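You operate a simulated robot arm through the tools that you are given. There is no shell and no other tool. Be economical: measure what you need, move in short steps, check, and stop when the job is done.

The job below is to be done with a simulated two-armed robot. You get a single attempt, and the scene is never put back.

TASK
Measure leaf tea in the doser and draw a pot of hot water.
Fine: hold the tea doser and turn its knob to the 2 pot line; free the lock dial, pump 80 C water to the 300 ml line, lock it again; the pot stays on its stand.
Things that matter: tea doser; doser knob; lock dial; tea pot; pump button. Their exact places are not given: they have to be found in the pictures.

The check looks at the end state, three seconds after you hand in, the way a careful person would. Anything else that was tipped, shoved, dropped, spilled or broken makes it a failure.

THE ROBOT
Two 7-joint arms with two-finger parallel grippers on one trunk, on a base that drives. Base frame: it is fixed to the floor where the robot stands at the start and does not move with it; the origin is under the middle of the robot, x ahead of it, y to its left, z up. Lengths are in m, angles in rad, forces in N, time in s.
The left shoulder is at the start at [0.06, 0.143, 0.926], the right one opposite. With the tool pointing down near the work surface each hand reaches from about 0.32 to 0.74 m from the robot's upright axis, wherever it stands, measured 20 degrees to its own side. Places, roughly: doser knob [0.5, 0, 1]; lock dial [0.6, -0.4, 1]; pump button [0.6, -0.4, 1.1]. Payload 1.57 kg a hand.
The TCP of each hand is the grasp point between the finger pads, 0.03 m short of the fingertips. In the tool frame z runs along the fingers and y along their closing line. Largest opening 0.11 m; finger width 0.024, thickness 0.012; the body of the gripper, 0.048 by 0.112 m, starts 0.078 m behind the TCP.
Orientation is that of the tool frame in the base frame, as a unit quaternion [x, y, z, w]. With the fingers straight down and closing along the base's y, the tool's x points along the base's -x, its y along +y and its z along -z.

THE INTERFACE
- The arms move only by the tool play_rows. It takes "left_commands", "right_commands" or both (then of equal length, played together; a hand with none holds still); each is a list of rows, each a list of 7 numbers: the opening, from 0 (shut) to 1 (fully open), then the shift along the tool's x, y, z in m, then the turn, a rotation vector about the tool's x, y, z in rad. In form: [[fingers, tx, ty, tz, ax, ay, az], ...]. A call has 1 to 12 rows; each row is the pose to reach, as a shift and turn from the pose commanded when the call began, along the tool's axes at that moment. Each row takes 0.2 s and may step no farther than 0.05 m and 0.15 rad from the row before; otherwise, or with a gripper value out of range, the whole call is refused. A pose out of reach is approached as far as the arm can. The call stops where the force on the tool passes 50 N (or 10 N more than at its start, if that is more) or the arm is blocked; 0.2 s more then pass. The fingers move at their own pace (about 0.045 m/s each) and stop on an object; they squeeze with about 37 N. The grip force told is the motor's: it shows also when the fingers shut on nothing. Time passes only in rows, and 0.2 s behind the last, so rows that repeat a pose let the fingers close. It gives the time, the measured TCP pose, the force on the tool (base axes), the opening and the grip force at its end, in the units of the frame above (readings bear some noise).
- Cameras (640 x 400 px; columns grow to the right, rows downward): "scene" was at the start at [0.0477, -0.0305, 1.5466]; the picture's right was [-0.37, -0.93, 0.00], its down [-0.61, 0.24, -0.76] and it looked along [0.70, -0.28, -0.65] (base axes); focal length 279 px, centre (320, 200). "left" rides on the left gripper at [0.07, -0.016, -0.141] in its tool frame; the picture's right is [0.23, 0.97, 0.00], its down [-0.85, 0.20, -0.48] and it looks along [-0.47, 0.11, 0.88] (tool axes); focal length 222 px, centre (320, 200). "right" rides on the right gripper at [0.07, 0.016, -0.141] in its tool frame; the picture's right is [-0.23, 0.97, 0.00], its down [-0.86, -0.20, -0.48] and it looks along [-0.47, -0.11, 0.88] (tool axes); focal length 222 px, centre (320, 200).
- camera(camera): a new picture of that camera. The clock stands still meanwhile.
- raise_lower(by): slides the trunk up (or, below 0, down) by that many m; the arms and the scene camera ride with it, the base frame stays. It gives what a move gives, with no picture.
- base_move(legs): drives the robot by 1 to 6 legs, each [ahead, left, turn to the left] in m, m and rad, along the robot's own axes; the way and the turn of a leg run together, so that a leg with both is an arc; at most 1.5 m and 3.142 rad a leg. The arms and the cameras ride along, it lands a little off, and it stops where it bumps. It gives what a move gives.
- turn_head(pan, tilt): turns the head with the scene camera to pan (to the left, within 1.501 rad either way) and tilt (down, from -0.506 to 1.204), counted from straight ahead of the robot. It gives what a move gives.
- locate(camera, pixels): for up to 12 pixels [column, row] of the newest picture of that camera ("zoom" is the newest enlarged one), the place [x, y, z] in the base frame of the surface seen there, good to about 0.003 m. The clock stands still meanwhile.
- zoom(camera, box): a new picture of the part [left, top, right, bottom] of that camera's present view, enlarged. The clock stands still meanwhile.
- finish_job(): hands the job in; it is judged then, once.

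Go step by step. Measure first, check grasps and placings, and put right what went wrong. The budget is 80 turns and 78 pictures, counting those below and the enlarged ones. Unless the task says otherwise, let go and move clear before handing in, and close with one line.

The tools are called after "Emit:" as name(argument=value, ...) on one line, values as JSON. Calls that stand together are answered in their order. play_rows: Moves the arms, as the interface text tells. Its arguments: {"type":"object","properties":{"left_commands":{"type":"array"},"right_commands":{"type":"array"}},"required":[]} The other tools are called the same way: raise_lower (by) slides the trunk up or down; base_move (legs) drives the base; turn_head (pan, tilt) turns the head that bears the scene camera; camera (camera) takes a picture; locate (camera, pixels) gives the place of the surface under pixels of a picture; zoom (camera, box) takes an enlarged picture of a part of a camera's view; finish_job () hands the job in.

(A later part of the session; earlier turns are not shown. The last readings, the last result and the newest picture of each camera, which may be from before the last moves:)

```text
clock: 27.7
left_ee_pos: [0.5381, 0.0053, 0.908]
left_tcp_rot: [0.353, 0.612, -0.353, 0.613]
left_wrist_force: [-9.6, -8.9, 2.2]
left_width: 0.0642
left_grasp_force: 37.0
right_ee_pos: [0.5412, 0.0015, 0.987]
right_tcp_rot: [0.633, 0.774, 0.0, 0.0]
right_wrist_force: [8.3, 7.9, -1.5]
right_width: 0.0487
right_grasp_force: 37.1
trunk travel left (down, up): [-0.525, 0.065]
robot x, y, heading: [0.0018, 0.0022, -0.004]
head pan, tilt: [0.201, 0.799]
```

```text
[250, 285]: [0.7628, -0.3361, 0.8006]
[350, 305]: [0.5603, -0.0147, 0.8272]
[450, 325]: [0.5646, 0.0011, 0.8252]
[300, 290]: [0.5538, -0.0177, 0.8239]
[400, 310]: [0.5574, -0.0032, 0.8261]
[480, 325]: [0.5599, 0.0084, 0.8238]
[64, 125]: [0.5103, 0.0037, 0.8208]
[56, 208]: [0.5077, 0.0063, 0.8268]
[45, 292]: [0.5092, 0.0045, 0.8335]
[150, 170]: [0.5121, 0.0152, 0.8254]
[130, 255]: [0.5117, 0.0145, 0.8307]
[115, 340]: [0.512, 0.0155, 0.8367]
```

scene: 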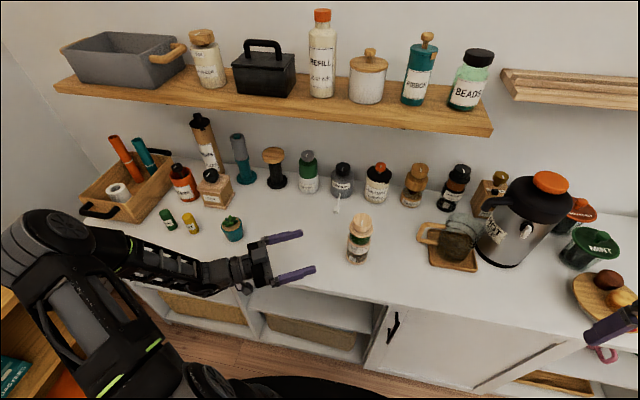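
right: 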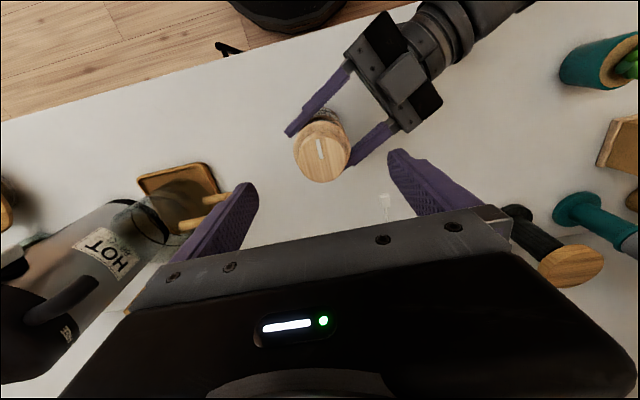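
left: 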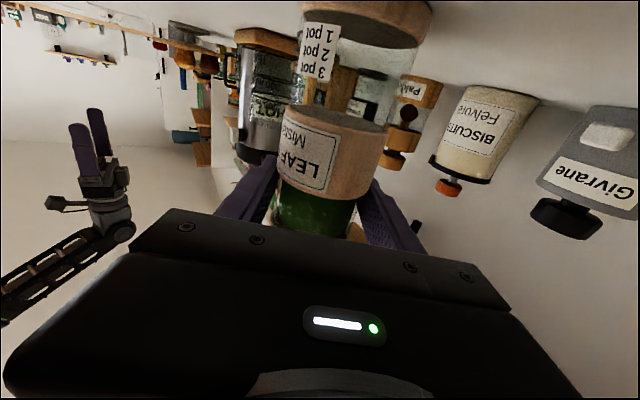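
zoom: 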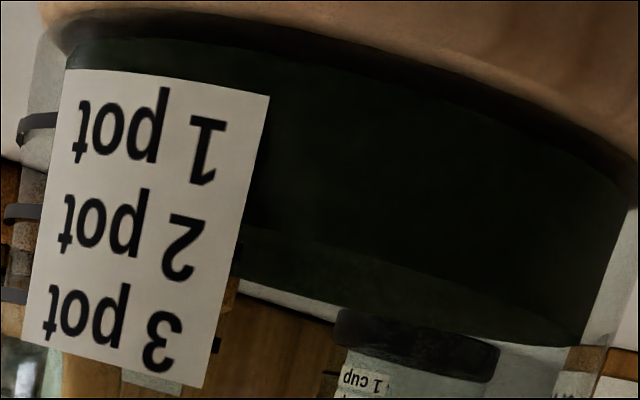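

The near tea edge at about (250,230) sits about 20 px short of the 2 pot tick's end at (237,253), with ticks spaced 92 px. I'll turn 0.17 rad more.

Emit:
play_rows(right_commands=[[0.35, 0, 0, 0, 0, 0, 0.06], [0.35, 0, 0, 0, 0, 0, 0.12], [0.35, 0, 0, 0, 0, 0, 0.17], [0.35, 0, 0, 0, 0, 0, 0.17]])

Emit:
zoom(camera="left", box=[315, 30, 379, 70])

Emit:
locate(camera="zoom", pixels=[[300, 260], [350, 270], [400, 280], [450, 290], [500, 300], [550, 310], [330, 255], [380, 262], [430, 275], [480, 285], [530, 300], [580, 315]])

```text
clock: 28.7
left_ee_pos: [0.5378, 0.0054, 0.9085]
left_tcp_rot: [0.354, 0.612, -0.354, 0.612]
left_wrist_force: [-14.6, -11.6, 1.9]
left_width: 0.0644
left_grasp_force: 37.0
right_ee_pos: [0.5411, 0.0008, 0.9863]
right_tcp_rot: [0.697, 0.718, 0.001, 0.0]
right_wrist_force: [15.1, 12.7, -1.4]
right_width: 0.0489
right_grasp_force: 36.6
trunk travel left (down, up): [-0.525, 0.065]
robot x, y, heading: [0.0005, -0.0018, 0.001]
head pan, tilt: [0.201, 0.799]
```

```text
10.00 times, centred on (347, 50) of left
```

zoom: 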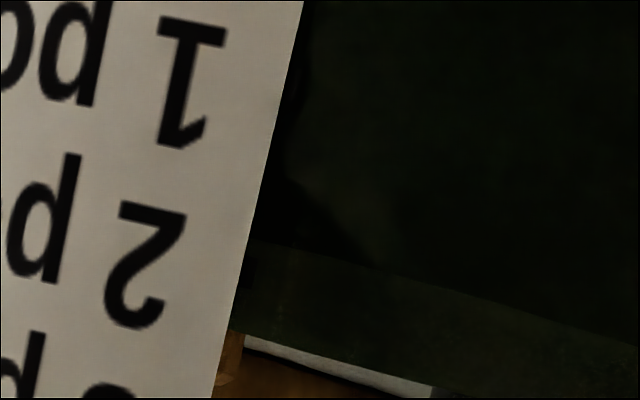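

```text
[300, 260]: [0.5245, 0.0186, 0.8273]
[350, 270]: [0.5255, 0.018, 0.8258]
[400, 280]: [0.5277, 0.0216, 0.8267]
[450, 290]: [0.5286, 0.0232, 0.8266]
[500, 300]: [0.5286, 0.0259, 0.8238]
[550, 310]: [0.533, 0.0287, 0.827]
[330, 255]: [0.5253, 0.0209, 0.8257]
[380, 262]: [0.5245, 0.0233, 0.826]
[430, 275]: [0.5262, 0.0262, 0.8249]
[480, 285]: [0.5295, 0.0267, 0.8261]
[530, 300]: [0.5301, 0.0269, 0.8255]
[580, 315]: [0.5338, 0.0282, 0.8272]
```

The near tea edge at (260,240) is still about 0.2 pot below the 2 pot tick end at (247,272). I'll turn 0.15 rad more and use the same view.

Emit:
play_rows(right_commands=[[0.35, 0, 0, 0, 0, 0, 0.05], [0.35, 0, 0, 0, 0, 0, 0.1], [0.35, 0, 0, 0, 0, 0, 0.15], [0.35, 0, 0, 0, 0, 0, 0.15]])

Emit:
zoom(camera="left", box=[315, 30, 379, 70])

Emit:
locate(camera="zoom", pixels=[[300, 280], [350, 290], [400, 300], [450, 310], [500, 320], [550, 330], [330, 275], [380, 285], [430, 295], [480, 305], [530, 320], [580, 335]])

```text
clock: 29.7
left_ee_pos: [0.5375, 0.005, 0.9072]
left_tcp_rot: [0.354, 0.612, -0.354, 0.612]
left_wrist_force: [-17.6, -12.1, 1.3]
left_width: 0.0643
left_grasp_force: 37.3
right_ee_pos: [0.5413, 0.0005, 0.9877]
right_tcp_rot: [0.748, 0.663, 0.002, 0.001]
right_wrist_force: [16.8, 11.0, 0.4]
right_width: 0.049
right_grasp_force: 36.4
trunk travel left (down, up): [-0.525, 0.065]
robot x, y, heading: [-0.0008, -0.0002, 0.001]
head pan, tilt: [0.201, 0.799]
```

```text
10.00 times, centred on (347, 50) of left
```

zoom: 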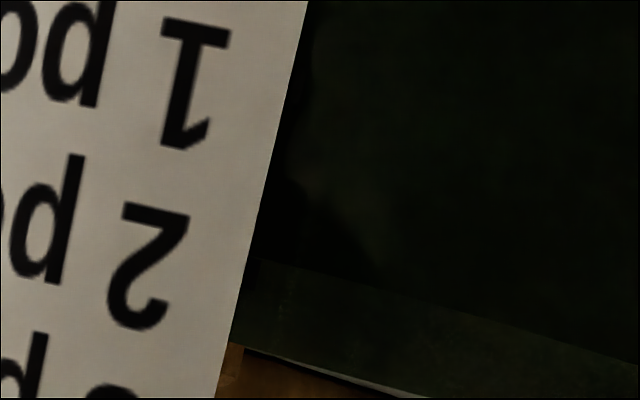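

```text
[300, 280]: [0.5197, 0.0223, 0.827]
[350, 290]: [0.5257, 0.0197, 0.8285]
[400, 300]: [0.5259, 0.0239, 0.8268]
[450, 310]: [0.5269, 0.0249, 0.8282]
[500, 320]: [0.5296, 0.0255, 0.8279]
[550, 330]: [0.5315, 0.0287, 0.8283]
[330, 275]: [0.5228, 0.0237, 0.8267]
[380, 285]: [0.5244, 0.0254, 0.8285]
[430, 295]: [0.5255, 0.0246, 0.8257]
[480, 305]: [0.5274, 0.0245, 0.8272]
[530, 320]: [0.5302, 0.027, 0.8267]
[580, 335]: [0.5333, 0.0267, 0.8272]
```

The edge is now at about (255,257) and the surface at about z 0.8274. I'll average more samples on the 2 pot tick itself.

Emit:
zoom(camera="left", box=[292, 25, 356, 65])

Emit:
locate(camera="zoom", pixels=[[120, 240], [130, 242], [140, 243], [150, 243], [160, 244], [125, 245], [135, 240], [145, 246], [155, 242], [165, 245], [477, 322], [474, 330]])

```text
10.00 times, centred on (324, 45) of left
```

zoom: 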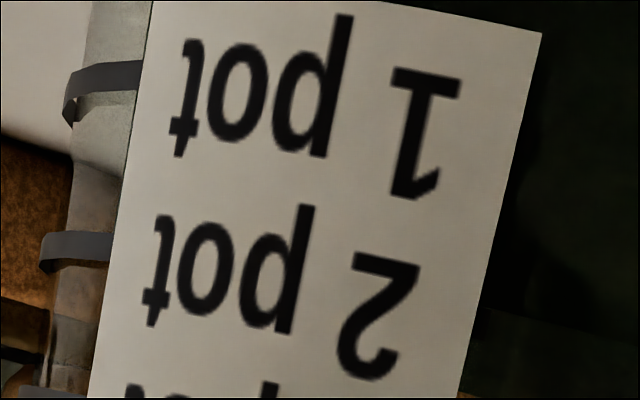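

```text
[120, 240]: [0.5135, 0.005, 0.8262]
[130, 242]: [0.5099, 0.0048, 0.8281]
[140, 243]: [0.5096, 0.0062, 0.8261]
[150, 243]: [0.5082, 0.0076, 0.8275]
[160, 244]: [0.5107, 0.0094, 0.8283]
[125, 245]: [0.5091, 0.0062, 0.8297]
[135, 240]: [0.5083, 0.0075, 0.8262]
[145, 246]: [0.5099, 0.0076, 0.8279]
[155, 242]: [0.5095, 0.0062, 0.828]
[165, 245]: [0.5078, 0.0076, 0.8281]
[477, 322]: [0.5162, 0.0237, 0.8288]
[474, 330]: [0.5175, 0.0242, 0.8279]
```

The tick averages z≈0.828 and the tea 0.8274, so one small last turn of 0.08 rad should do it.

Emit:
play_rows(right_commands=[[0.35, 0, 0, 0, 0, 0, 0.04], [0.35, 0, 0, 0, 0, 0, 0.085], [0.35, 0, 0, 0, 0, 0, 0.085], [1, 0, 0, 0, 0, 0, 0.085], [1, 0, 0, 0, 0, 0, 0.085], [1, 0, 0, 0, 0, 0, 0.085], [1, 0, 0, 0, 0, 0, 0.085]])

Emit:
zoom(camera="left", box=[315, 30, 379, 70])

Emit:
locate(camera="zoom", pixels=[[300, 285], [350, 295], [400, 305], [450, 315], [500, 330], [550, 340], [330, 285], [380, 295], [430, 305], [480, 315], [530, 330], [580, 345]])

Emit:
zoom(camera="scene", box=[310, 170, 410, 270])

```text
clock: 31.3
left_ee_pos: [0.5396, 0.0066, 0.9074]
left_tcp_rot: [0.352, 0.613, -0.352, 0.613]
left_wrist_force: [1.0, 1.8, 2.1]
left_width: 0.0641
left_grasp_force: 36.9
right_ee_pos: [0.5399, 0.0005, 0.9874]
right_tcp_rot: [0.776, 0.631, 0.0, -0.001]
right_wrist_force: [0.2, -0.3, -0.2]
right_width: 0.1101
right_grasp_force: 0.1
trunk travel left (down, up): [-0.525, 0.065]
robot x, y, heading: [0.0024, 0.0027, 0.001]
head pan, tilt: [0.201, 0.799]
```

```text
10.00 times, centred on (347, 50) of left
```

zoom: 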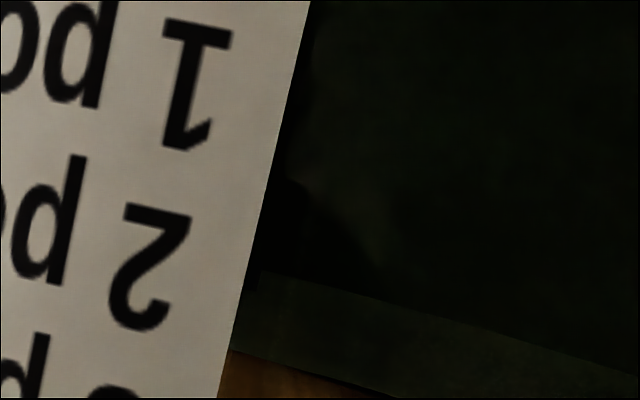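

```text
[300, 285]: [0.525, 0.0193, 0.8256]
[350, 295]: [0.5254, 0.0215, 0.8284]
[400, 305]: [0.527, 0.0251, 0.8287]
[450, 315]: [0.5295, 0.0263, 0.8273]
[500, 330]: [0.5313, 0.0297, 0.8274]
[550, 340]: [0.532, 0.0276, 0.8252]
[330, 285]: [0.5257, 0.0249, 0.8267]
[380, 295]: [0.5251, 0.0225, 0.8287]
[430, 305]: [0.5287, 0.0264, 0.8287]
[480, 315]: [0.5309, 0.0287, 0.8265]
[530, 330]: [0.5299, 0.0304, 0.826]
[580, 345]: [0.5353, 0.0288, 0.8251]
```

```text
4.00 times, centred on (360, 220) of scene
```

zoom: 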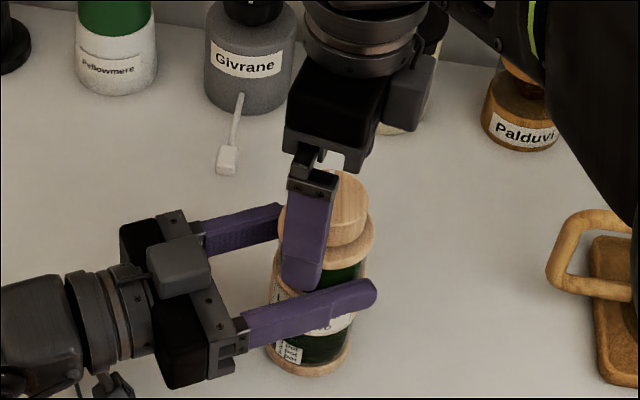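

The tea edge now meets the 2 pot tick end, within about 0.1 pot. I'll lift the right hand clear to check the knob and chamber unobstructed while still holding the doser.

Emit:
play_rows(right_commands=[[1, 0, 0, -0.04, 0, 0, 0], [1, 0, 0, -0.075, 0, 0, 0], [1, -0.03, 0.02, -0.08, 0, 0, -0.14], [1, -0.06, 0.04, -0.08, 0, 0, -0.28], [1, -0.09, 0.06, -0.08, 0, 0, -0.42], [1, -0.12, 0.08, -0.08, 0, 0, -0.56], [1, -0.15, 0.1, -0.08, 0, 0, -0.7], [1, -0.18, 0.11, -0.08, 0, 0, -0.84]])

Emit:
zoom(camera="scene", box=[340, 205, 380, 270])

Emit:
zoom(camera="scene", box=[347, 240, 377, 268])

```text
clock: 33.1
left_ee_pos: [0.5387, 0.004, 0.9079]
left_tcp_rot: [0.355, 0.613, -0.351, 0.613]
left_wrist_force: [-0.4, -0.5, 1.0]
left_width: 0.0645
left_grasp_force: 36.9
right_ee_pos: [0.569, -0.1957, 1.0798]
right_tcp_rot: [0.525, 0.851, 0.025, -0.009]
right_wrist_force: [-1.3, 0.5, -0.1]
right_width: 0.1101
right_grasp_force: 0.1
right hand out of reach, approached as far as the arm can: row 4, 5, 6, 7, 8
trunk travel left (down, up): [-0.525, 0.065]
robot x, y, heading: [0.0006, -0.0013, 0.001]
head pan, tilt: [0.201, 0.799]
```

```text
6.15 times, centred on (360, 238) of scene
```

zoom: 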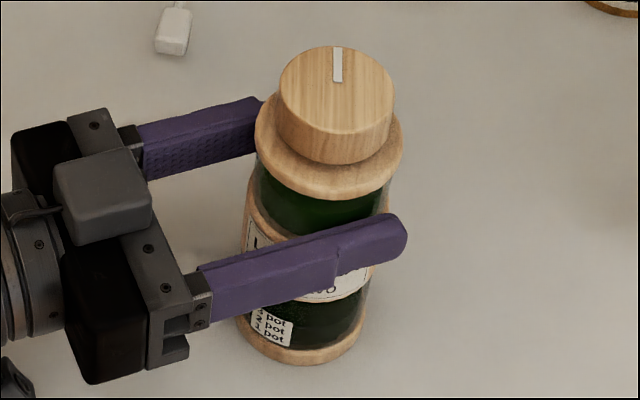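

```text
14.29 times, centred on (362, 254) of scene
```

zoom: 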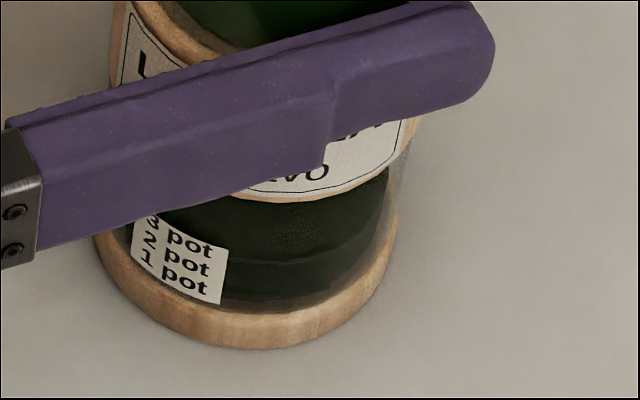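

The knob mark has gone from pointing −x to +x, very nearly half a turn. I'll measure its direction and check where the right hand is.

Emit:
zoom(camera="scene", box=[350, 205, 374, 225])

Emit:
locate(camera="zoom", pixels=[[245, 55], [255, 100], [262, 150], [265, 180], [240, 70], [262, 165]])

Emit:
camera(camera="scene")

```text
16.00 times, centred on (362, 215) of scene
```

zoom: 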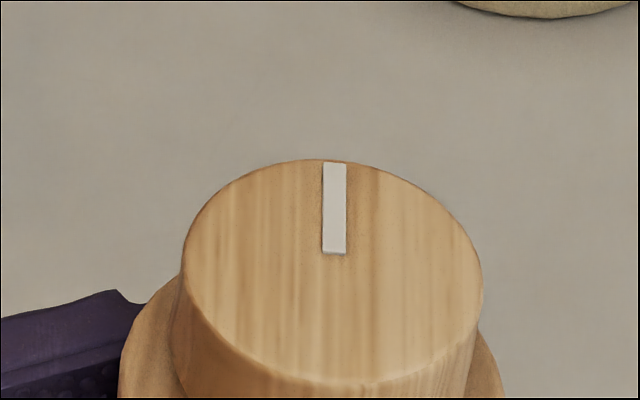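

```text
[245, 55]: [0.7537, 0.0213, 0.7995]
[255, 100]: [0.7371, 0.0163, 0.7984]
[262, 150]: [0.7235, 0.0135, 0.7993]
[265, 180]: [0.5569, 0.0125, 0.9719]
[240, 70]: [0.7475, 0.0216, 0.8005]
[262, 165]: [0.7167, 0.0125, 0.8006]
```

```text
32 pictures are left
```

scene: 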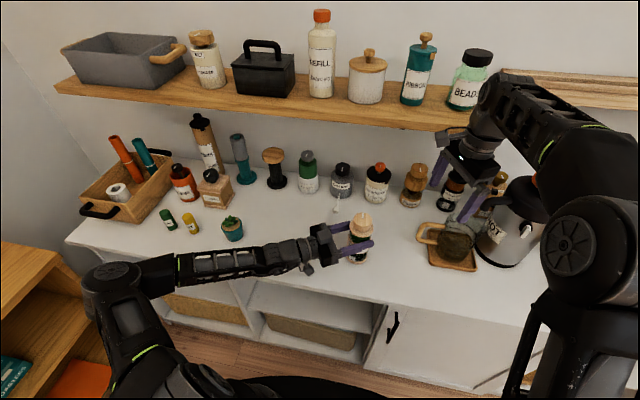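

I'll locate the mark's two ends and the knob edges in the same enlarged view.

Emit:
locate(camera="zoom", pixels=[[334, 170], [334, 245], [334, 185], [334, 230], [334, 200], [334, 215]])

```text
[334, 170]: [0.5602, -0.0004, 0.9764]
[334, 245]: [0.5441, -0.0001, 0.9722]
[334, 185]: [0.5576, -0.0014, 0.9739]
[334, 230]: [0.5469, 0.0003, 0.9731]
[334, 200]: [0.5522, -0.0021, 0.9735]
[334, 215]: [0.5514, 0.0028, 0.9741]
```

The mark is about 0.1 rad short of a half turn, and the tea edge also reads about 0.07 pot short. I'll bring the right hand back over the knob for a last 0.1 rad.

Emit:
play_rows(right_commands=[[1, 0.034, 0.01, 0.005, 0, 0, 0], [1, 0.068, 0.02, 0.01, 0, 0, 0], [1, 0.102, 0.03, 0.015, 0, 0, 0], [1, 0.136, 0.041, 0.02, 0, 0, 0], [1, 0.17, 0.051, 0.02, 0, 0, 0], [1, 0.202, 0.061, 0.02, 0, 0, 0], [1, 0.202, 0.061, 0.02, 0, 0, 0]])

```text
clock: 34.7
left_ee_pos: [0.5383, 0.0048, 0.9072]
left_tcp_rot: [0.353, 0.613, -0.353, 0.612]
left_wrist_force: [0.7, -0.8, -0.7]
left_width: 0.0643
left_grasp_force: 36.7
right_ee_pos: [0.5329, 0.018, 1.067]
right_tcp_rot: [0.526, 0.85, 0.023, -0.009]
right_wrist_force: [0.3, 0.8, 0.1]
right_width: 0.1101
right_grasp_force: 0.1
trunk travel left (down, up): [-0.525, 0.065]
robot x, y, heading: [0.0009, -0.0038, 0.001]
head pan, tilt: [0.201, 0.799]
```

The hand stopped at (0.533, 0.018) with a slight tilt. I'll correct both at height first.

Emit:
play_rows(right_commands=[[1, -0.009, -0.001, 0.01, 0.015, -0.02, 0], [1, -0.018, -0.002, 0.02, 0.03, -0.04, 0], [1, -0.018, -0.002, 0.03, 0.03, -0.04, 0], [1, -0.018, -0.002, 0.03, 0.03, -0.04, 0]])

```text
clock: 35.7
left_ee_pos: [0.5384, 0.0056, 0.9081]
left_tcp_rot: [0.353, 0.612, -0.353, 0.613]
left_wrist_force: [-0.5, -0.2, 0.1]
left_width: 0.0642
left_grasp_force: 37.3
right_ee_pos: [0.539, 0.0022, 1.036]
right_tcp_rot: [0.526, 0.851, 0.0, 0.001]
right_wrist_force: [0.7, 1.4, -1.1]
right_width: 0.1101
right_grasp_force: 0.0
trunk travel left (down, up): [-0.525, 0.065]
robot x, y, heading: [-0.0001, 0.0028, 0.001]
head pan, tilt: [0.201, 0.799]
```

Upright and centred. I'll lower, grip, turn 0.1 rad, release and lift straight up.

Emit:
play_rows(right_commands=[[1, 0, 0, 0.03, 0, 0, 0], [1, 0, 0, 0.049, 0, 0, 0], [0.35, 0, 0, 0.049, 0, 0, 0], [0.35, 0, 0, 0.049, 0, 0, 0], [0.35, 0, 0, 0.049, 0, 0, 0], [0.35, 0, 0, 0.049, 0, 0, 0], [0.35, 0, 0, 0.049, 0, 0, 0], [0.35, 0, 0, 0.049, 0, 0, 0.05], [0.35, 0, 0, 0.049, 0, 0, 0.1], [0.35, 0, 0, 0.049, 0, 0, 0.1]])

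Emit:
zoom(camera="left", box=[315, 30, 379, 70])

```text
clock: 37.9
left_ee_pos: [0.538, 0.0058, 0.9071]
left_tcp_rot: [0.354, 0.612, -0.354, 0.612]
left_wrist_force: [-12.3, -4.0, -0.3]
left_width: 0.0643
left_grasp_force: 36.9
right_ee_pos: [0.5401, 0.0022, 0.9881]
right_tcp_rot: [0.568, 0.823, 0.001, 0.001]
right_wrist_force: [13.2, 4.9, -0.2]
right_width: 0.0487
right_grasp_force: 36.6
trunk travel left (down, up): [-0.525, 0.065]
robot x, y, heading: [-0.0014, 0.0016, 0.004]
head pan, tilt: [0.201, 0.799]
```

```text
10.00 times, centred on (347, 50) of left
```

zoom: 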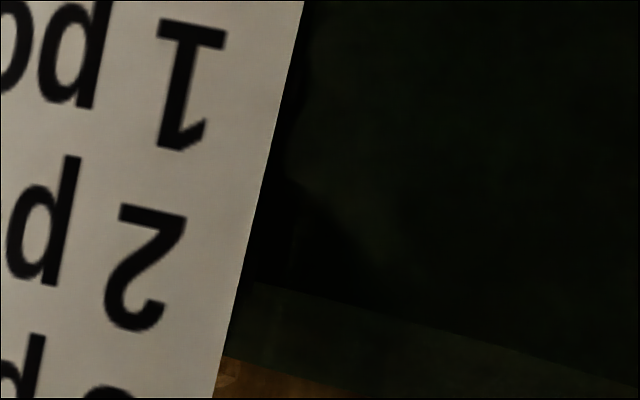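

The tea edge now lies at the 2 pot tick (about row 280). I'll release the right hand, lift and withdraw it, then open the left.

Emit:
play_rows(right_commands=[[1, 0, 0, 0, 0, 0, 0], [1, 0, 0, 0, 0, 0, 0], [1, 0, 0, 0, 0, 0, 0], [1, 0, 0, 0, 0, 0, 0], [1, 0, 0, -0.03, 0, 0, 0], [1, 0, 0, -0.06, 0, 0, 0], [1, -0.006, -0.031, -0.06, 0, 0, 0], [1, -0.012, -0.062, -0.06, 0, 0, 0], [1, -0.018, -0.093, -0.06, 0, 0, 0], [1, -0.024, -0.124, -0.06, 0, 0, 0], [1, -0.031, -0.155, -0.06, 0, 0, 0], [1, -0.037, -0.185, -0.06, 0, 0, 0]], left_commands=[[0.4, 0, 0, 0, 0, 0, 0], [0.4, 0, 0, 0, 0, 0, 0], [0.4, 0, 0, 0, 0, 0, 0], [0.4, 0, 0, 0, 0, 0, 0], [0.4, 0, 0, 0, 0, 0, 0], [0.4, 0, 0, 0, 0, 0, 0], [0.5, 0, 0, 0, 0, 0, 0], [0.6, 0, 0, 0, 0, 0, 0], [0.8, 0, 0, 0, 0, 0, 0], [1, 0, 0, 0, 0, 0, 0], [1, 0, 0, 0, 0, 0, 0], [1, 0, 0, 0, 0, 0, 0]])

```text
clock: 40.5
left_ee_pos: [0.5388, 0.0063, 0.908]
left_tcp_rot: [0.354, 0.612, -0.353, 0.613]
left_wrist_force: [-0.1, -0.6, 0.3]
left_width: 0.11
left_grasp_force: 0.1
right_ee_pos: [0.3792, -0.0995, 1.0483]
right_tcp_rot: [0.567, 0.824, 0.0, 0.0]
right_wrist_force: [0.2, 0.1, -0.2]
right_width: 0.1101
right_grasp_force: 0.1
trunk travel left (down, up): [-0.525, 0.065]
robot x, y, heading: [0.0004, -0.0013, 0.003]
head pan, tilt: [0.201, 0.799]
```

Both hands are free. I'll pull the left hand straight back and swing the right one to the front of the pump pot, unwinding its wrist.

Emit:
play_rows(left_commands=[[1, 0, 0, -0.02, 0, 0, 0], [1, 0, 0, -0.04, 0, 0, 0], [1, 0, 0, -0.06, 0, 0, 0], [1, 0, 0, -0.08, 0, 0, 0], [1, 0, 0, -0.1, 0, 0, 0], [1, 0, 0, -0.12, 0, 0, 0], [1, 0, 0, -0.14, 0, 0, 0], [1, 0, 0, -0.16, 0, 0, 0], [1, 0, 0, -0.17, 0, 0, 0]], right_commands=[[1, -0.026, -0.012, 0, 0, 0, -0.134], [1, -0.052, -0.024, 0, 0, 0, -0.268], [1, -0.078, -0.036, 0, 0, 0, -0.402], [1, -0.104, -0.048, 0, 0, 0, -0.537], [1, -0.13, -0.06, 0, 0, 0, -0.671], [1, -0.156, -0.072, 0, 0, 0, -0.805], [1, -0.182, -0.084, 0, 0, 0, -0.939], [1, -0.208, -0.097, 0, 0, 0, -1.074], [1, -0.236, -0.11, 0, 0, 0, -1.208]])

Emit:
turn_head(pan=-0.55, tilt=0.7)

Emit:
camera(camera="scene")

```text
clock: 42.5
left_ee_pos: [0.4534, 0.1539, 0.9091]
left_tcp_rot: [0.354, 0.612, -0.353, 0.613]
left_wrist_force: [0.5, 0.1, 0.0]
left_width: 0.1097
left_grasp_force: 0.1
right_ee_pos: [0.3611, -0.3584, 1.0501]
right_tcp_rot: [-0.001, 1.0, 0.0, 0.0]
right_wrist_force: [0.0, -0.2, -0.1]
right_width: 0.1098
right_grasp_force: 0.1
trunk travel left (down, up): [-0.525, 0.065]
robot x, y, heading: [0.0002, -0.0004, 0.001]
head pan, tilt: [0.201, 0.799]
```

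```text
clock: 43.6
left_ee_pos: [0.4536, 0.1545, 0.9077]
left_tcp_rot: [0.354, 0.612, -0.353, 0.613]
left_wrist_force: [0.3, 0.8, -0.6]
left_width: 0.1101
left_grasp_force: 0.2
right_ee_pos: [0.3608, -0.3571, 1.0497]
right_tcp_rot: [-0.001, 1.0, 0.001, 0.0]
right_wrist_force: [-0.4, -0.8, 0.9]
right_width: 0.1102
right_grasp_force: 0.0
trunk travel left (down, up): [-0.525, 0.065]
robot x, y, heading: [0.0032, 0.0044, -0.001]
head pan, tilt: [-0.55, 0.7]
```

```text
30 pictures are left
```

scene: 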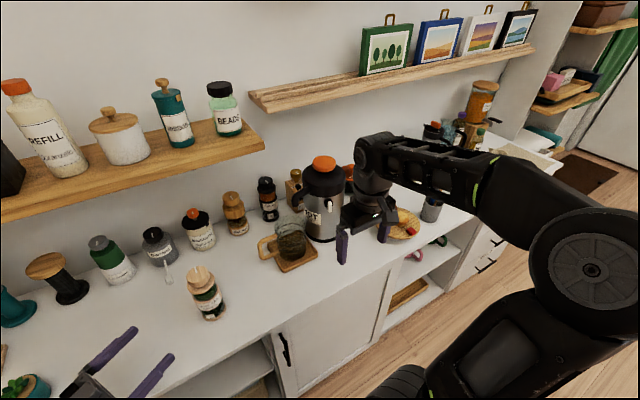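

I'll measure the pump's axis: the button at (324,163), the collar edges and the body edges.

Emit:
zoom(camera="scene", box=[285, 145, 365, 245])

Emit:
locate(camera="zoom", pixels=[[315, 45], [275, 60], [355, 60], [315, 75], [315, 70], [315, 120], [270, 190], [240, 230], [300, 200], [280, 260], [310, 260], [200, 130]])

```text
4.00 times, centred on (325, 195) of scene
```

zoom: 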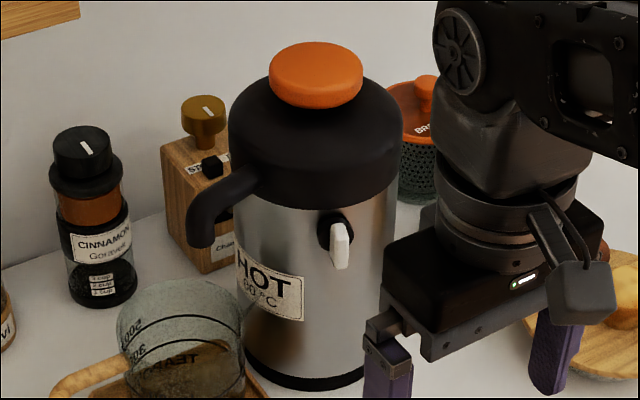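

```text
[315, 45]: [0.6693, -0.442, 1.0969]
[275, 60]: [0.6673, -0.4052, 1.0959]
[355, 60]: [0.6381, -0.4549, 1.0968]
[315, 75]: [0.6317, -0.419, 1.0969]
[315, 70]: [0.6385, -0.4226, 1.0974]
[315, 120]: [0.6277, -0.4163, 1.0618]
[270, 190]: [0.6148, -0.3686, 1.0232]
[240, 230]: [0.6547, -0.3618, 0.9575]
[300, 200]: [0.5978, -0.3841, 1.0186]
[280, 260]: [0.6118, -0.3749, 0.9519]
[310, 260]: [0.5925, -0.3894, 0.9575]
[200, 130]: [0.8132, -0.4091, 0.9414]
```

The pump axis is at about (0.651,−0.430) with body radius 0.069, and the dial tab faces front-left. I'll locate the hub and tab finely.

Emit:
zoom(camera="scene", box=[318, 190, 342, 220])

Emit:
locate(camera="zoom", pixels=[[310, 130], [310, 150], [310, 170], [310, 200], [290, 130], [335, 140], [260, 150], [285, 180], [310, 215], [290, 195], [325, 190], [260, 120]])

```text
13.33 times, centred on (330, 205) of scene
```

zoom: 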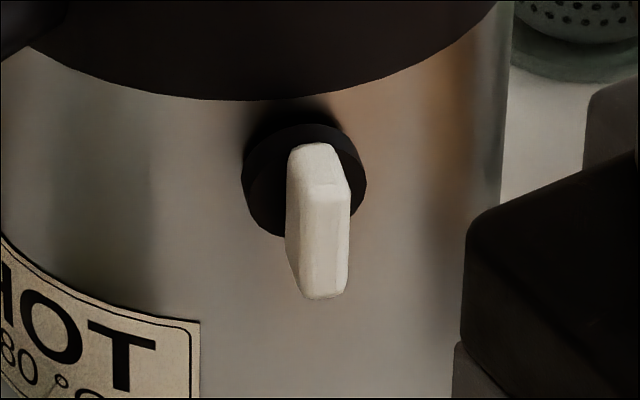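

```text
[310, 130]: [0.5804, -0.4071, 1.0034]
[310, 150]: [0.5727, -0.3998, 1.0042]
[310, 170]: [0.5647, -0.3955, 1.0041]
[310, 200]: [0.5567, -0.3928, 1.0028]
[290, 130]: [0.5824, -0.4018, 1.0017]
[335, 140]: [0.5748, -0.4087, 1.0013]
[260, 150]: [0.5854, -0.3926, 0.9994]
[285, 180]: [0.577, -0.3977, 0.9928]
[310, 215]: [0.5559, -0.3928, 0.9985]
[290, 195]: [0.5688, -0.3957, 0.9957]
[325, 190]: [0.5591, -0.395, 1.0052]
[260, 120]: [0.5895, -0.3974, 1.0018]
```

The tab is a vertical bar (front face centred near (0.557,−0.395,0.992), about 11 mm wide, axis toward (0.937,−0.349)). I'll yaw the right hand to that axis, then pitch it level in front.

Emit:
play_rows(right_commands=[[1, -0.03, 0.002, 0, 0, 0, 0.119], [1, -0.06, 0.004, 0, 0, 0, 0.238], [1, -0.09, 0.005, 0, 0, 0, 0.357], [1, -0.09, 0.005, 0, 0, 0, 0.357]])

Emit:
play_rows(right_commands=[[1, 0, 0, 0.005, 0, -0.143, 0], [1, 0, 0, 0.01, 0, -0.286, 0], [1, 0, 0, 0.015, 0, -0.428, 0], [1, 0, 0, 0.02, 0, -0.571, 0], [1, 0, 0, 0.025, 0, -0.714, 0], [1, 0, 0, 0.03, 0, -0.857, 0], [1, 0, 0, 0.035, 0, -1.0, 0], [1, 0, 0, 0.04, 0, -1.142, 0], [1, 0, 0, 0.045, 0, -1.285, 0], [1, 0, 0, 0.05, 0, -1.428, 0], [1, 0, 0, 0.057, 0, -1.571, 0], [1, 0, 0, 0.057, 0, -1.571, 0]])

Emit:
camera(camera="right")

```text
clock: 44.6
left_ee_pos: [0.4536, 0.1533, 0.9081]
left_tcp_rot: [0.353, 0.612, -0.353, 0.613]
left_wrist_force: [-0.7, 0.7, 0.2]
left_width: 0.1098
left_grasp_force: 0.1
right_ee_pos: [0.4516, -0.3535, 1.0483]
right_tcp_rot: [0.177, 0.984, 0.0, 0.001]
right_wrist_force: [0.2, -0.2, 0.1]
right_width: 0.11
right_grasp_force: 0.0
trunk travel left (down, up): [-0.525, 0.065]
robot x, y, heading: [-0.0041, -0.0043, 0.001]
head pan, tilt: [-0.55, 0.7]
```

```text
clock: 47.2
left_ee_pos: [0.4527, 0.1523, 0.9083]
left_tcp_rot: [0.354, 0.612, -0.353, 0.613]
left_wrist_force: [-0.3, -0.1, -0.2]
left_width: 0.1098
left_grasp_force: 0.1
right_ee_pos: [0.495, -0.4274, 1.0894]
right_tcp_rot: [0.12, 0.717, -0.113, 0.677]
right_wrist_force: [-0.1, 0.4, 0.0]
right_width: 0.11
right_grasp_force: 0.3
right hand out of reach, approached as far as the arm can: row 7, 8, 9, 10, 11, 12
trunk travel left (down, up): [-0.525, 0.065]
robot x, y, heading: [0.002, -0.0004, 0.005]
head pan, tilt: [-0.55, 0.7]
```

```text
27 pictures are left
```

right: 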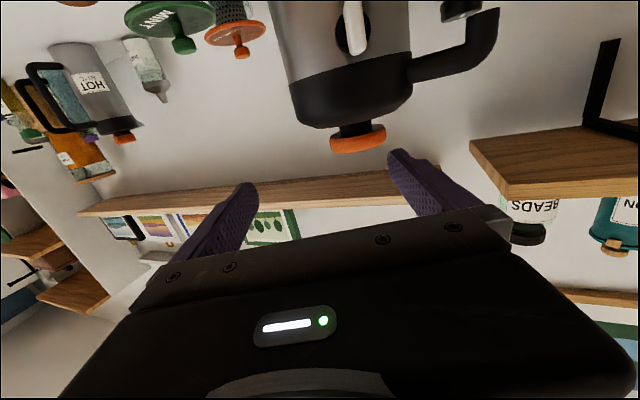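

The level pose was too close to the shoulder and it stopped at (0.495,−0.427,1.089). I'll back the base by 0.15 m to make room.

Emit:
base_move(legs=[[-0.15, 0, 0]])

```text
clock: 48.5
left_ee_pos: [0.3031, 0.1536, 0.9087]
left_tcp_rot: [0.353, 0.612, -0.353, 0.613]
left_wrist_force: [-1.1, 0.4, 0.2]
left_width: 0.11
left_grasp_force: 0.1
right_ee_pos: [0.3441, -0.4257, 1.0904]
right_tcp_rot: [0.121, 0.717, -0.114, 0.677]
right_wrist_force: [-0.6, 0.9, 0.5]
right_width: 0.1104
right_grasp_force: 0.1
trunk travel left (down, up): [-0.525, 0.065]
robot x, y, heading: [-0.1514, 0.001, 0.004]
head pan, tilt: [-0.55, 0.7]
```

Emit:
play_rows(right_commands=[[0.7, 0.02, 0.02, 0.015, 0.006, -0.014, 0], [0.6, 0.04, 0.04, 0.03, 0.012, -0.028, 0], [0.5, 0.06, 0.06, 0.045, 0.018, -0.044, 0], [0.5, 0.08, 0.08, 0.06, 0.025, -0.058, 0], [0.5, 0.097, 0.101, 0.075, 0.025, -0.058, 0], [0.5, 0.097, 0.101, 0.075, 0.025, -0.058, 0]])

Emit:
camera(camera="right")

Emit:
camera(camera="scene")

```text
clock: 50.0
left_ee_pos: [0.3042, 0.1527, 0.907]
left_tcp_rot: [0.354, 0.612, -0.354, 0.613]
left_wrist_force: [0.2, 0.1, 0.3]
left_width: 0.1101
left_grasp_force: 0.0
right_ee_pos: [0.4194, -0.3998, 1.1052]
right_tcp_rot: [0.119, 0.724, -0.11, 0.671]
right_wrist_force: [-0.5, 0.1, 0.3]
right_width: 0.0549
right_grasp_force: 0.0
right hand out of reach, approached as far as the arm can: row 1, 2, 3, 4, 5, 6
trunk travel left (down, up): [-0.525, 0.065]
robot x, y, heading: [-0.1504, 0.0009, 0.001]
head pan, tilt: [-0.55, 0.7]
```

```text
26 pictures are left
```

right: 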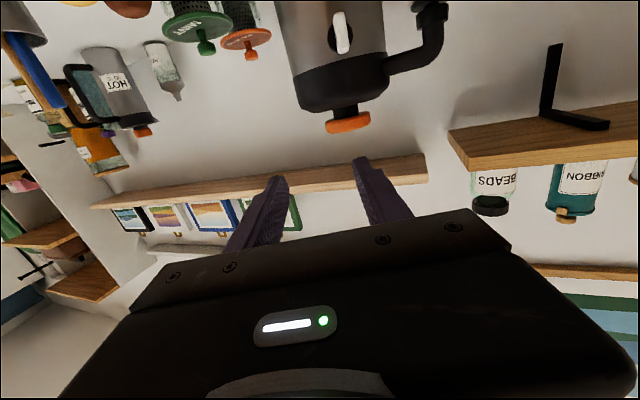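

```text
25 pictures are left
```

scene: 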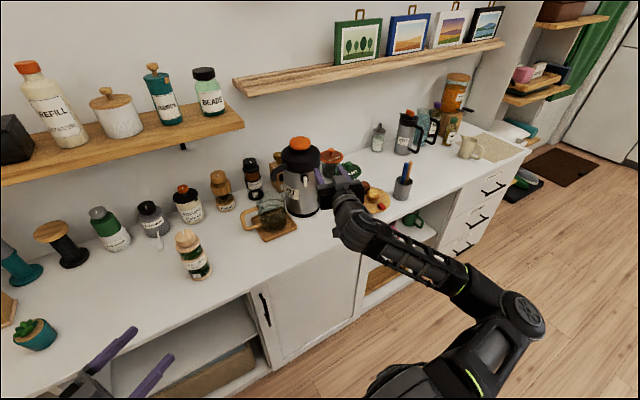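

The level pose pointing outward is at the right arm's joint limit, but the left arm holds such a pose well. I'll fold the right hand down and back, then drive so the left arm faces the dial.

Emit:
play_rows(right_commands=[[0.5, 0, 0, -0.008, 0, 0.14, 0], [0.5, 0, 0, -0.016, 0, 0.28, 0], [0.5, 0, 0, -0.024, 0, 0.42, 0], [0.5, 0, 0, -0.032, 0, 0.56, 0], [0.5, 0, 0, -0.04, 0, 0.7, 0], [0.5, 0, 0, -0.048, 0, 0.84, 0], [0.5, 0, 0, -0.056, 0, 0.98, 0], [0.5, 0, 0, -0.064, 0, 1.12, 0], [0.5, 0, 0, -0.072, 0, 1.26, 0], [0.5, 0, 0, -0.08, 0, 1.4, 0], [0.5, 0, 0, -0.09, 0, 1.48, 0]])

Emit:
base_move(legs=[[0, -0.615, 0], [0, 0, 0.3]])

```text
clock: 52.4
left_ee_pos: [0.3031, 0.1532, 0.9081]
left_tcp_rot: [0.354, 0.612, -0.354, 0.612]
left_wrist_force: [0.2, 0.2, 0.5]
left_width: 0.1099
left_grasp_force: 0.1
right_ee_pos: [0.3177, -0.3693, 1.0885]
right_tcp_rot: [0.162, 0.987, 0.001, 0.012]
right_wrist_force: [0.2, -0.1, -0.2]
right_width: 0.0552
right_grasp_force: 0.2
right hand out of reach, approached as far as the arm can: row 10, 11
trunk travel left (down, up): [-0.525, 0.065]
robot x, y, heading: [-0.1492, -0.0011, 0.006]
head pan, tilt: [-0.55, 0.7]
```

```text
clock: 56.8
left_ee_pos: [0.2374, -0.3342, 0.9091]
left_tcp_rot: [0.258, 0.658, -0.258, 0.658]
left_wrist_force: [-0.3, -0.3, 0.5]
left_width: 0.1099
left_grasp_force: 0.1
right_ee_pos: [0.4054, -0.8301, 1.0887]
right_tcp_rot: [0.012, 1.0, 0.002, 0.012]
right_wrist_force: [-0.3, -0.3, -0.2]
right_width: 0.0549
right_grasp_force: 0.1
trunk travel left (down, up): [-0.525, 0.065]
robot x, y, heading: [-0.1463, -0.6151, 0.301]
head pan, tilt: [-0.55, 0.7]
```

The base turned as wanted, and the left hand's yaw is −0.746. I'll yaw it to −0.357 and raise it to the dial height, then look.

Emit:
play_rows(left_commands=[[0.6, -0.02, 0, 0, -0.13, 0, 0], [0.5, -0.05, 0, 0, -0.26, 0, 0], [0.5, -0.083, 0, 0, -0.389, 0, 0], [0.5, -0.083, 0, 0, -0.389, 0, 0]])

Emit:
turn_head(pan=-0.05, tilt=0.65)

Emit:
camera(camera="scene")

```text
clock: 57.8
left_ee_pos: [0.246, -0.3278, 0.9859]
left_tcp_rot: [0.127, 0.695, -0.127, 0.697]
left_wrist_force: [0.2, 0.4, -0.6]
left_width: 0.0548
left_grasp_force: 0.1
left hand out of reach, approached as far as the arm can: row 3, 4
right_ee_pos: [0.4043, -0.8311, 1.0885]
right_tcp_rot: [0.012, 1.0, 0.002, 0.012]
right_wrist_force: [-0.5, -1.0, -0.4]
right_width: 0.0551
right_grasp_force: 0.1
trunk travel left (down, up): [-0.525, 0.065]
robot x, y, heading: [-0.1486, -0.6166, 0.299]
head pan, tilt: [-0.55, 0.7]
```

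```text
clock: 58.7
left_ee_pos: [0.2467, -0.3286, 0.9851]
left_tcp_rot: [0.127, 0.695, -0.127, 0.696]
left_wrist_force: [0.1, 1.6, 0.7]
left_width: 0.0548
left_grasp_force: 0.0
right_ee_pos: [0.4047, -0.8293, 1.0894]
right_tcp_rot: [0.012, 1.0, 0.003, 0.013]
right_wrist_force: [-0.5, 0.3, 1.0]
right_width: 0.0552
right_grasp_force: 0.0
trunk travel left (down, up): [-0.525, 0.065]
robot x, y, heading: [-0.1508, -0.6164, 0.296]
head pan, tilt: [-0.051, 0.649]
```

```text
24 pictures are left
```

scene: 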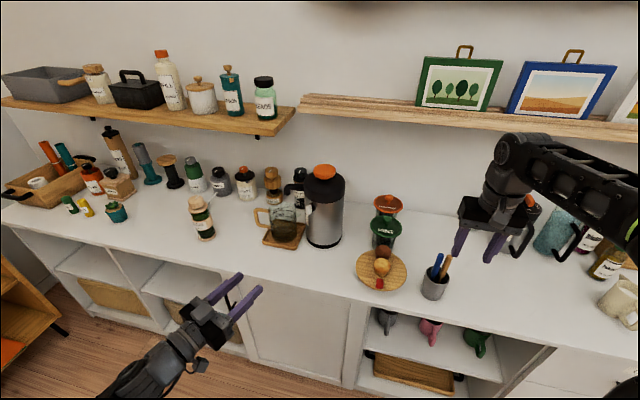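

The left hand holds the right attitude at (0.247,−0.329,0.985). I'll advance it to the pre-grasp in front of the dial and check with its camera.

Emit:
play_rows(left_commands=[[0.5, -0.002, 0.012, 0.04, 0, 0, 0], [0.5, -0.004, 0.024, 0.08, 0, 0, 0], [0.5, -0.005, 0.036, 0.12, 0, 0, 0], [0.5, -0.005, 0.047, 0.16, 0, 0, 0], [0.5, -0.005, 0.047, 0.2, 0, 0, 0], [0.5, -0.005, 0.047, 0.2, 0, 0, 0]])

Emit:
camera(camera="left")

Emit:
zoom(camera="scene", box=[245, 155, 365, 255])

```text
clock: 60.1
left_ee_pos: [0.4493, -0.3517, 0.9918]
left_tcp_rot: [0.125, 0.695, -0.125, 0.697]
left_wrist_force: [-0.6, 0.4, -0.1]
left_width: 0.0551
left_grasp_force: 0.0
right_ee_pos: [0.4056, -0.8307, 1.0875]
right_tcp_rot: [0.012, 1.0, 0.002, 0.012]
right_wrist_force: [-0.3, -0.2, 0.8]
right_width: 0.0549
right_grasp_force: 0.0
trunk travel left (down, up): [-0.525, 0.065]
robot x, y, heading: [-0.1488, -0.616, 0.299]
head pan, tilt: [-0.051, 0.649]
```

```text
23 pictures are left
```

left: 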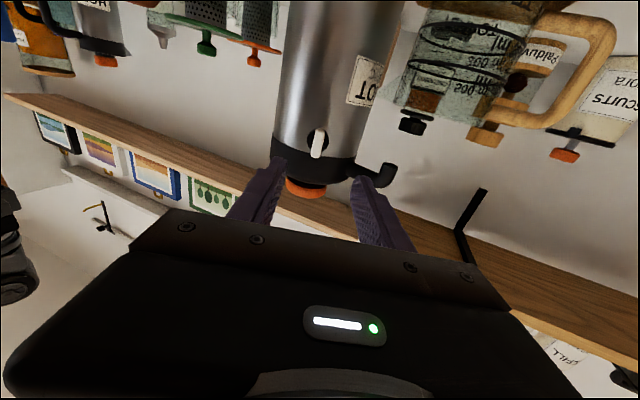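

```text
4.00 times, centred on (305, 205) of scene
```

zoom: 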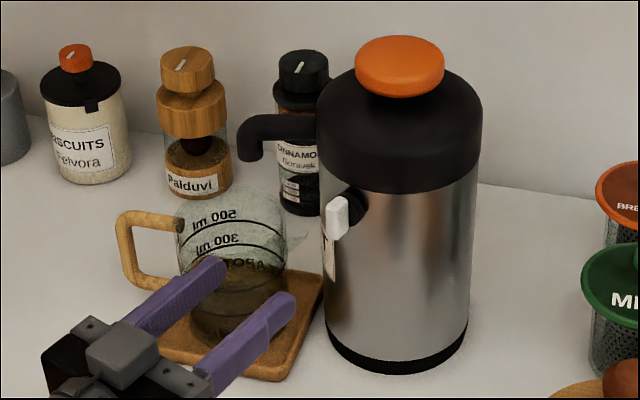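

The tab lies on the hand's centre line at (318,143). I'll locate it from this closer camera.

Emit:
zoom(camera="left", box=[285, 115, 349, 165])

Emit:
locate(camera="zoom", pixels=[[300, 215], [330, 215], [315, 290], [315, 330], [300, 150], [350, 170], [320, 250], [330, 330], [300, 330], [290, 190], [320, 350], [310, 140]])

```text
8.00 times, centred on (317, 140) of left
```

zoom: 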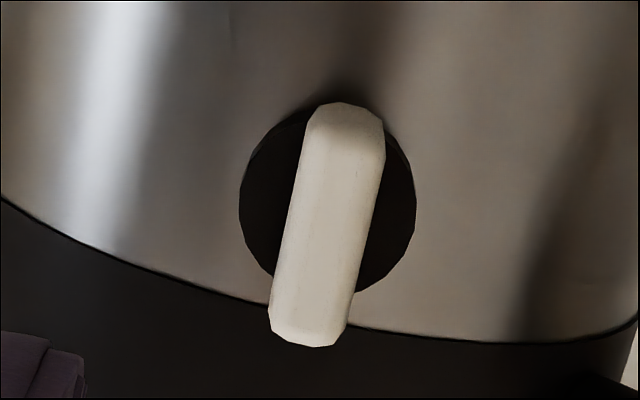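

```text
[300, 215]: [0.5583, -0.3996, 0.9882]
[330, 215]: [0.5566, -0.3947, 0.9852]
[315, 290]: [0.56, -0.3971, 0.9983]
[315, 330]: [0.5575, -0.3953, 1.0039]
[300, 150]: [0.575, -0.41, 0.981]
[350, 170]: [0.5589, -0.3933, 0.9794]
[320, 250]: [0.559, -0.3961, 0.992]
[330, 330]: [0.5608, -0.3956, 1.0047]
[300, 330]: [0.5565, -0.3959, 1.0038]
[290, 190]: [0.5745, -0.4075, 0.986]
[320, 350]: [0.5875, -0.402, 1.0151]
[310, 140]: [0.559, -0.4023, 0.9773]
```

The bar front is at (0.558,−0.3965,0.991). I'll advance about 0.102 m, straddle it and close.

Emit:
play_rows(left_commands=[[0.5, 0, -0.002, 0.035, 0, 0, 0], [0.5, 0, -0.004, 0.07, 0, 0, 0], [0.5, 0, -0.004, 0.09, 0, 0, 0], [0.5, 0, -0.004, 0.102, 0, 0, 0], [0.0, 0, -0.004, 0.102, 0, 0, 0], [0.0, 0, -0.004, 0.102, 0, 0, 0], [0.0, 0, -0.004, 0.102, 0, 0, 0], [0.0, 0, -0.004, 0.102, 0, 0, 0], [0.0, 0, -0.004, 0.102, 0, 0, 0]])

Emit:
zoom(camera="scene", box=[245, 155, 365, 255])

```text
clock: 62.1
left_ee_pos: [0.5443, -0.3919, 0.9919]
left_tcp_rot: [0.125, 0.695, -0.125, 0.697]
left_wrist_force: [4.5, 5.7, 1.0]
left_width: 0.0117
left_grasp_force: 29.3
right_ee_pos: [0.4057, -0.8303, 1.0879]
right_tcp_rot: [0.012, 1.0, 0.001, 0.012]
right_wrist_force: [-0.2, -0.3, -0.7]
right_width: 0.055
right_grasp_force: 0.0
trunk travel left (down, up): [-0.525, 0.065]
robot x, y, heading: [-0.1513, -0.6157, 0.3]
head pan, tilt: [-0.051, 0.649]
```

```text
4.00 times, centred on (305, 205) of scene
```

zoom: 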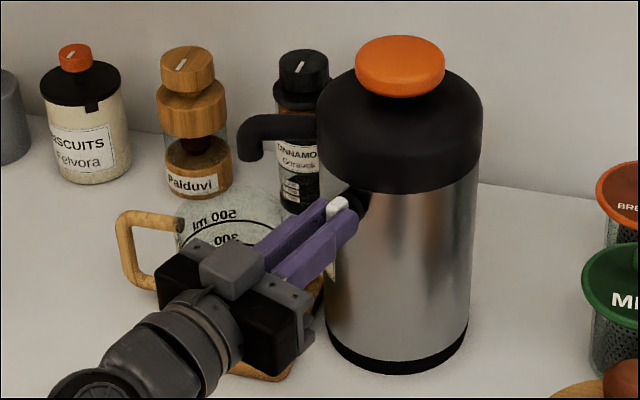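

The bar is gripped (width 0.0117). I'll try turning it anticlockwise as seen from the front by 0.3 rad and watch the force.

Emit:
play_rows(left_commands=[[0.0, 0, 0, 0, 0, 0, -0.1], [0.0, 0, 0, 0, 0, 0, -0.2], [0.0, 0, 0, 0, 0, 0, -0.3], [0.0, 0, 0, 0, 0, 0, -0.3]])

Emit:
zoom(camera="left", box=[240, 60, 400, 180])

```text
clock: 63.1
left_ee_pos: [0.5433, -0.3905, 0.992]
left_tcp_rot: [0.019, 0.706, -0.228, 0.67]
left_wrist_force: [7.0, 6.5, 1.2]
left_width: 0.0116
left_grasp_force: 29.1
right_ee_pos: [0.4069, -0.8298, 1.0877]
right_tcp_rot: [0.011, 1.0, 0.002, 0.012]
right_wrist_force: [0.4, -0.1, -1.0]
right_width: 0.055
right_grasp_force: 0.1
trunk travel left (down, up): [-0.525, 0.065]
robot x, y, heading: [-0.1511, -0.6187, 0.302]
head pan, tilt: [-0.051, 0.649]
```

```text
3.33 times, centred on (320, 120) of left
```

zoom: 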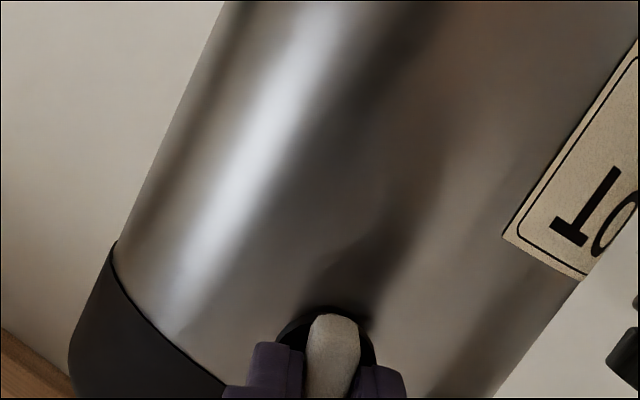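

The bar follows the hand with little resistance. I'll continue toward a quarter turn.

Emit:
play_rows(left_commands=[[0.0, 0, 0, 0, 0, 0, -0.12], [0.0, 0, 0, 0, 0, 0, -0.24], [0.0, 0, 0, 0, 0, 0, -0.36], [0.0, 0, 0, 0, 0, 0, -0.48], [0.0, 0, 0, 0, 0, 0, -0.6], [0.0, 0, 0, 0, 0, 0, -0.72], [0.0, 0, 0, 0, 0, 0, -0.84], [0.0, 0, 0, 0, 0, 0, -0.96], [0.0, 0, 0, 0, 0, 0, -1.08], [0.0, 0, 0, 0, 0, 0, -1.2], [0.0, 0, 0, 0, 0, 0, -1.27], [0.0, 0, 0, 0, 0, 0, -1.27]])

Emit:
zoom(camera="scene", box=[245, 155, 365, 255])

```text
clock: 65.7
left_ee_pos: [0.5442, -0.3916, 0.9902]
left_tcp_rot: [0.403, -0.581, 0.581, -0.402]
left_wrist_force: [0.6, 6.1, 0.3]
left_width: 0.0119
left_grasp_force: 29.1
right_ee_pos: [0.4077, -0.8306, 1.0874]
right_tcp_rot: [0.012, 1.0, 0.002, 0.012]
right_wrist_force: [-0.5, 0.3, -1.0]
right_width: 0.055
right_grasp_force: 0.1
trunk travel left (down, up): [-0.525, 0.065]
robot x, y, heading: [-0.1496, -0.6153, 0.306]
head pan, tilt: [-0.051, 0.649]
```

```text
4.00 times, centred on (305, 205) of scene
```

zoom: 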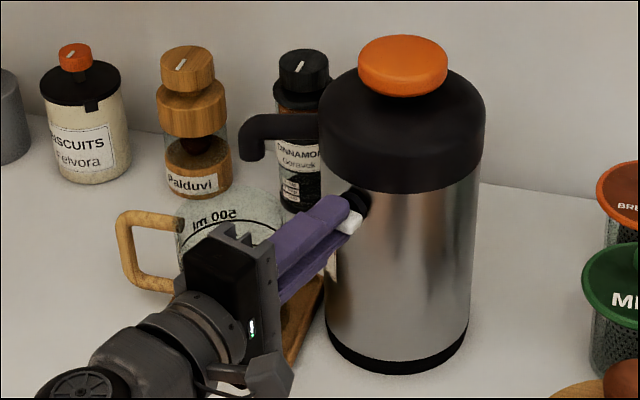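

The dial is a quarter turn round with the bar horizontal. I'll let go and back the left hand off, while the right hand rises, shuts and yaws toward the button.

Emit:
play_rows(left_commands=[[0.3, 0, 0, 0, 0, 0, 0], [0.3, 0, 0, 0, 0, 0, 0], [0.3, 0, 0, 0, 0, 0, 0], [0.3, 0, 0, -0.04, 0, 0, 0], [0.3, 0, 0, -0.08, 0, 0, 0], [0.3, 0, 0, -0.12, 0, 0, 0], [0.3, 0, 0, -0.16, 0, 0, 0], [0.3, 0, 0, -0.2, 0, 0, 0], [0.3, 0, 0, -0.22, 0, 0, 0]], right_commands=[[0, 0, 0, -0.03, 0, 0, -0.133], [0, 0, 0, -0.06, 0, 0, -0.267], [0, 0, 0, -0.08, 0, 0, -0.4], [0, 0, 0, -0.08, 0, 0, -0.4], [0, 0, 0, -0.08, 0, 0, -0.4], [0, 0, 0, -0.08, 0, 0, -0.4], [0, 0, 0, -0.08, 0, 0, -0.4], [0, 0, 0, -0.08, 0, 0, -0.4], [0, 0, 0, -0.08, 0, 0, -0.4]])

Emit:
play_rows(right_commands=[[0, 0, 0, 0, 0, -0.131, 0], [0, 0, 0, 0, 0, -0.262, 0], [0, 0, 0, 0, 0, -0.393, 0], [0, 0, 0, 0, 0, -0.524, 0], [0, 0, 0, 0, 0, -0.655, 0], [0, 0, 0, 0, 0, -0.785, 0], [0, 0, 0, 0, 0, -0.785, 0]])

Emit:
camera(camera="scene")

```text
clock: 67.7
left_ee_pos: [0.3368, -0.3133, 0.9921]
left_tcp_rot: [0.402, -0.581, 0.581, -0.404]
left_wrist_force: [-0.5, 0.2, -0.4]
left_width: 0.033
left_grasp_force: 0.0
right_ee_pos: [0.3765, -0.8334, 1.111]
right_tcp_rot: [-0.186, 0.982, 0.0, 0.015]
right_wrist_force: [0.0, 0.2, 0.4]
right_width: 0.0
right_grasp_force: 21.1
right hand out of reach, approached as far as the arm can: row 1, 2, 3, 4, 5, 6, 7, 8, 9
trunk travel left (down, up): [-0.525, 0.065]
robot x, y, heading: [-0.1495, -0.6181, 0.3]
head pan, tilt: [-0.051, 0.649]
```

```text
clock: 69.3
left_ee_pos: [0.3379, -0.315, 0.9907]
left_tcp_rot: [0.402, -0.581, 0.582, -0.403]
left_wrist_force: [-0.3, -0.2, 0.6]
left_width: 0.033
left_grasp_force: 0.1
right_ee_pos: [0.3769, -0.8335, 1.1116]
right_tcp_rot: [-0.173, 0.903, 0.07, 0.387]
right_wrist_force: [0.3, 0.1, -0.2]
right_width: 0.0001
right_grasp_force: 21.3
trunk travel left (down, up): [-0.525, 0.065]
robot x, y, heading: [-0.1488, -0.6156, 0.295]
head pan, tilt: [-0.051, 0.649]
```

```text
17 pictures are left
```

scene: 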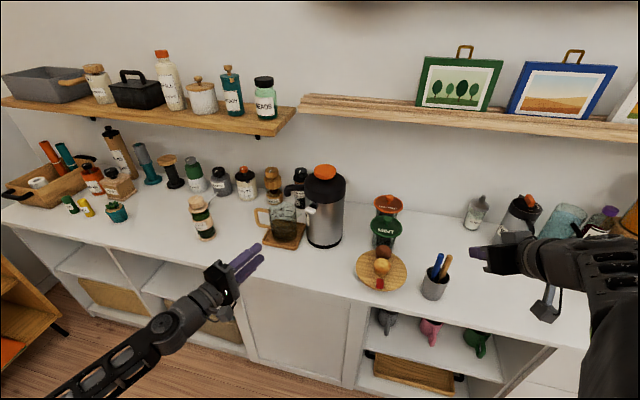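

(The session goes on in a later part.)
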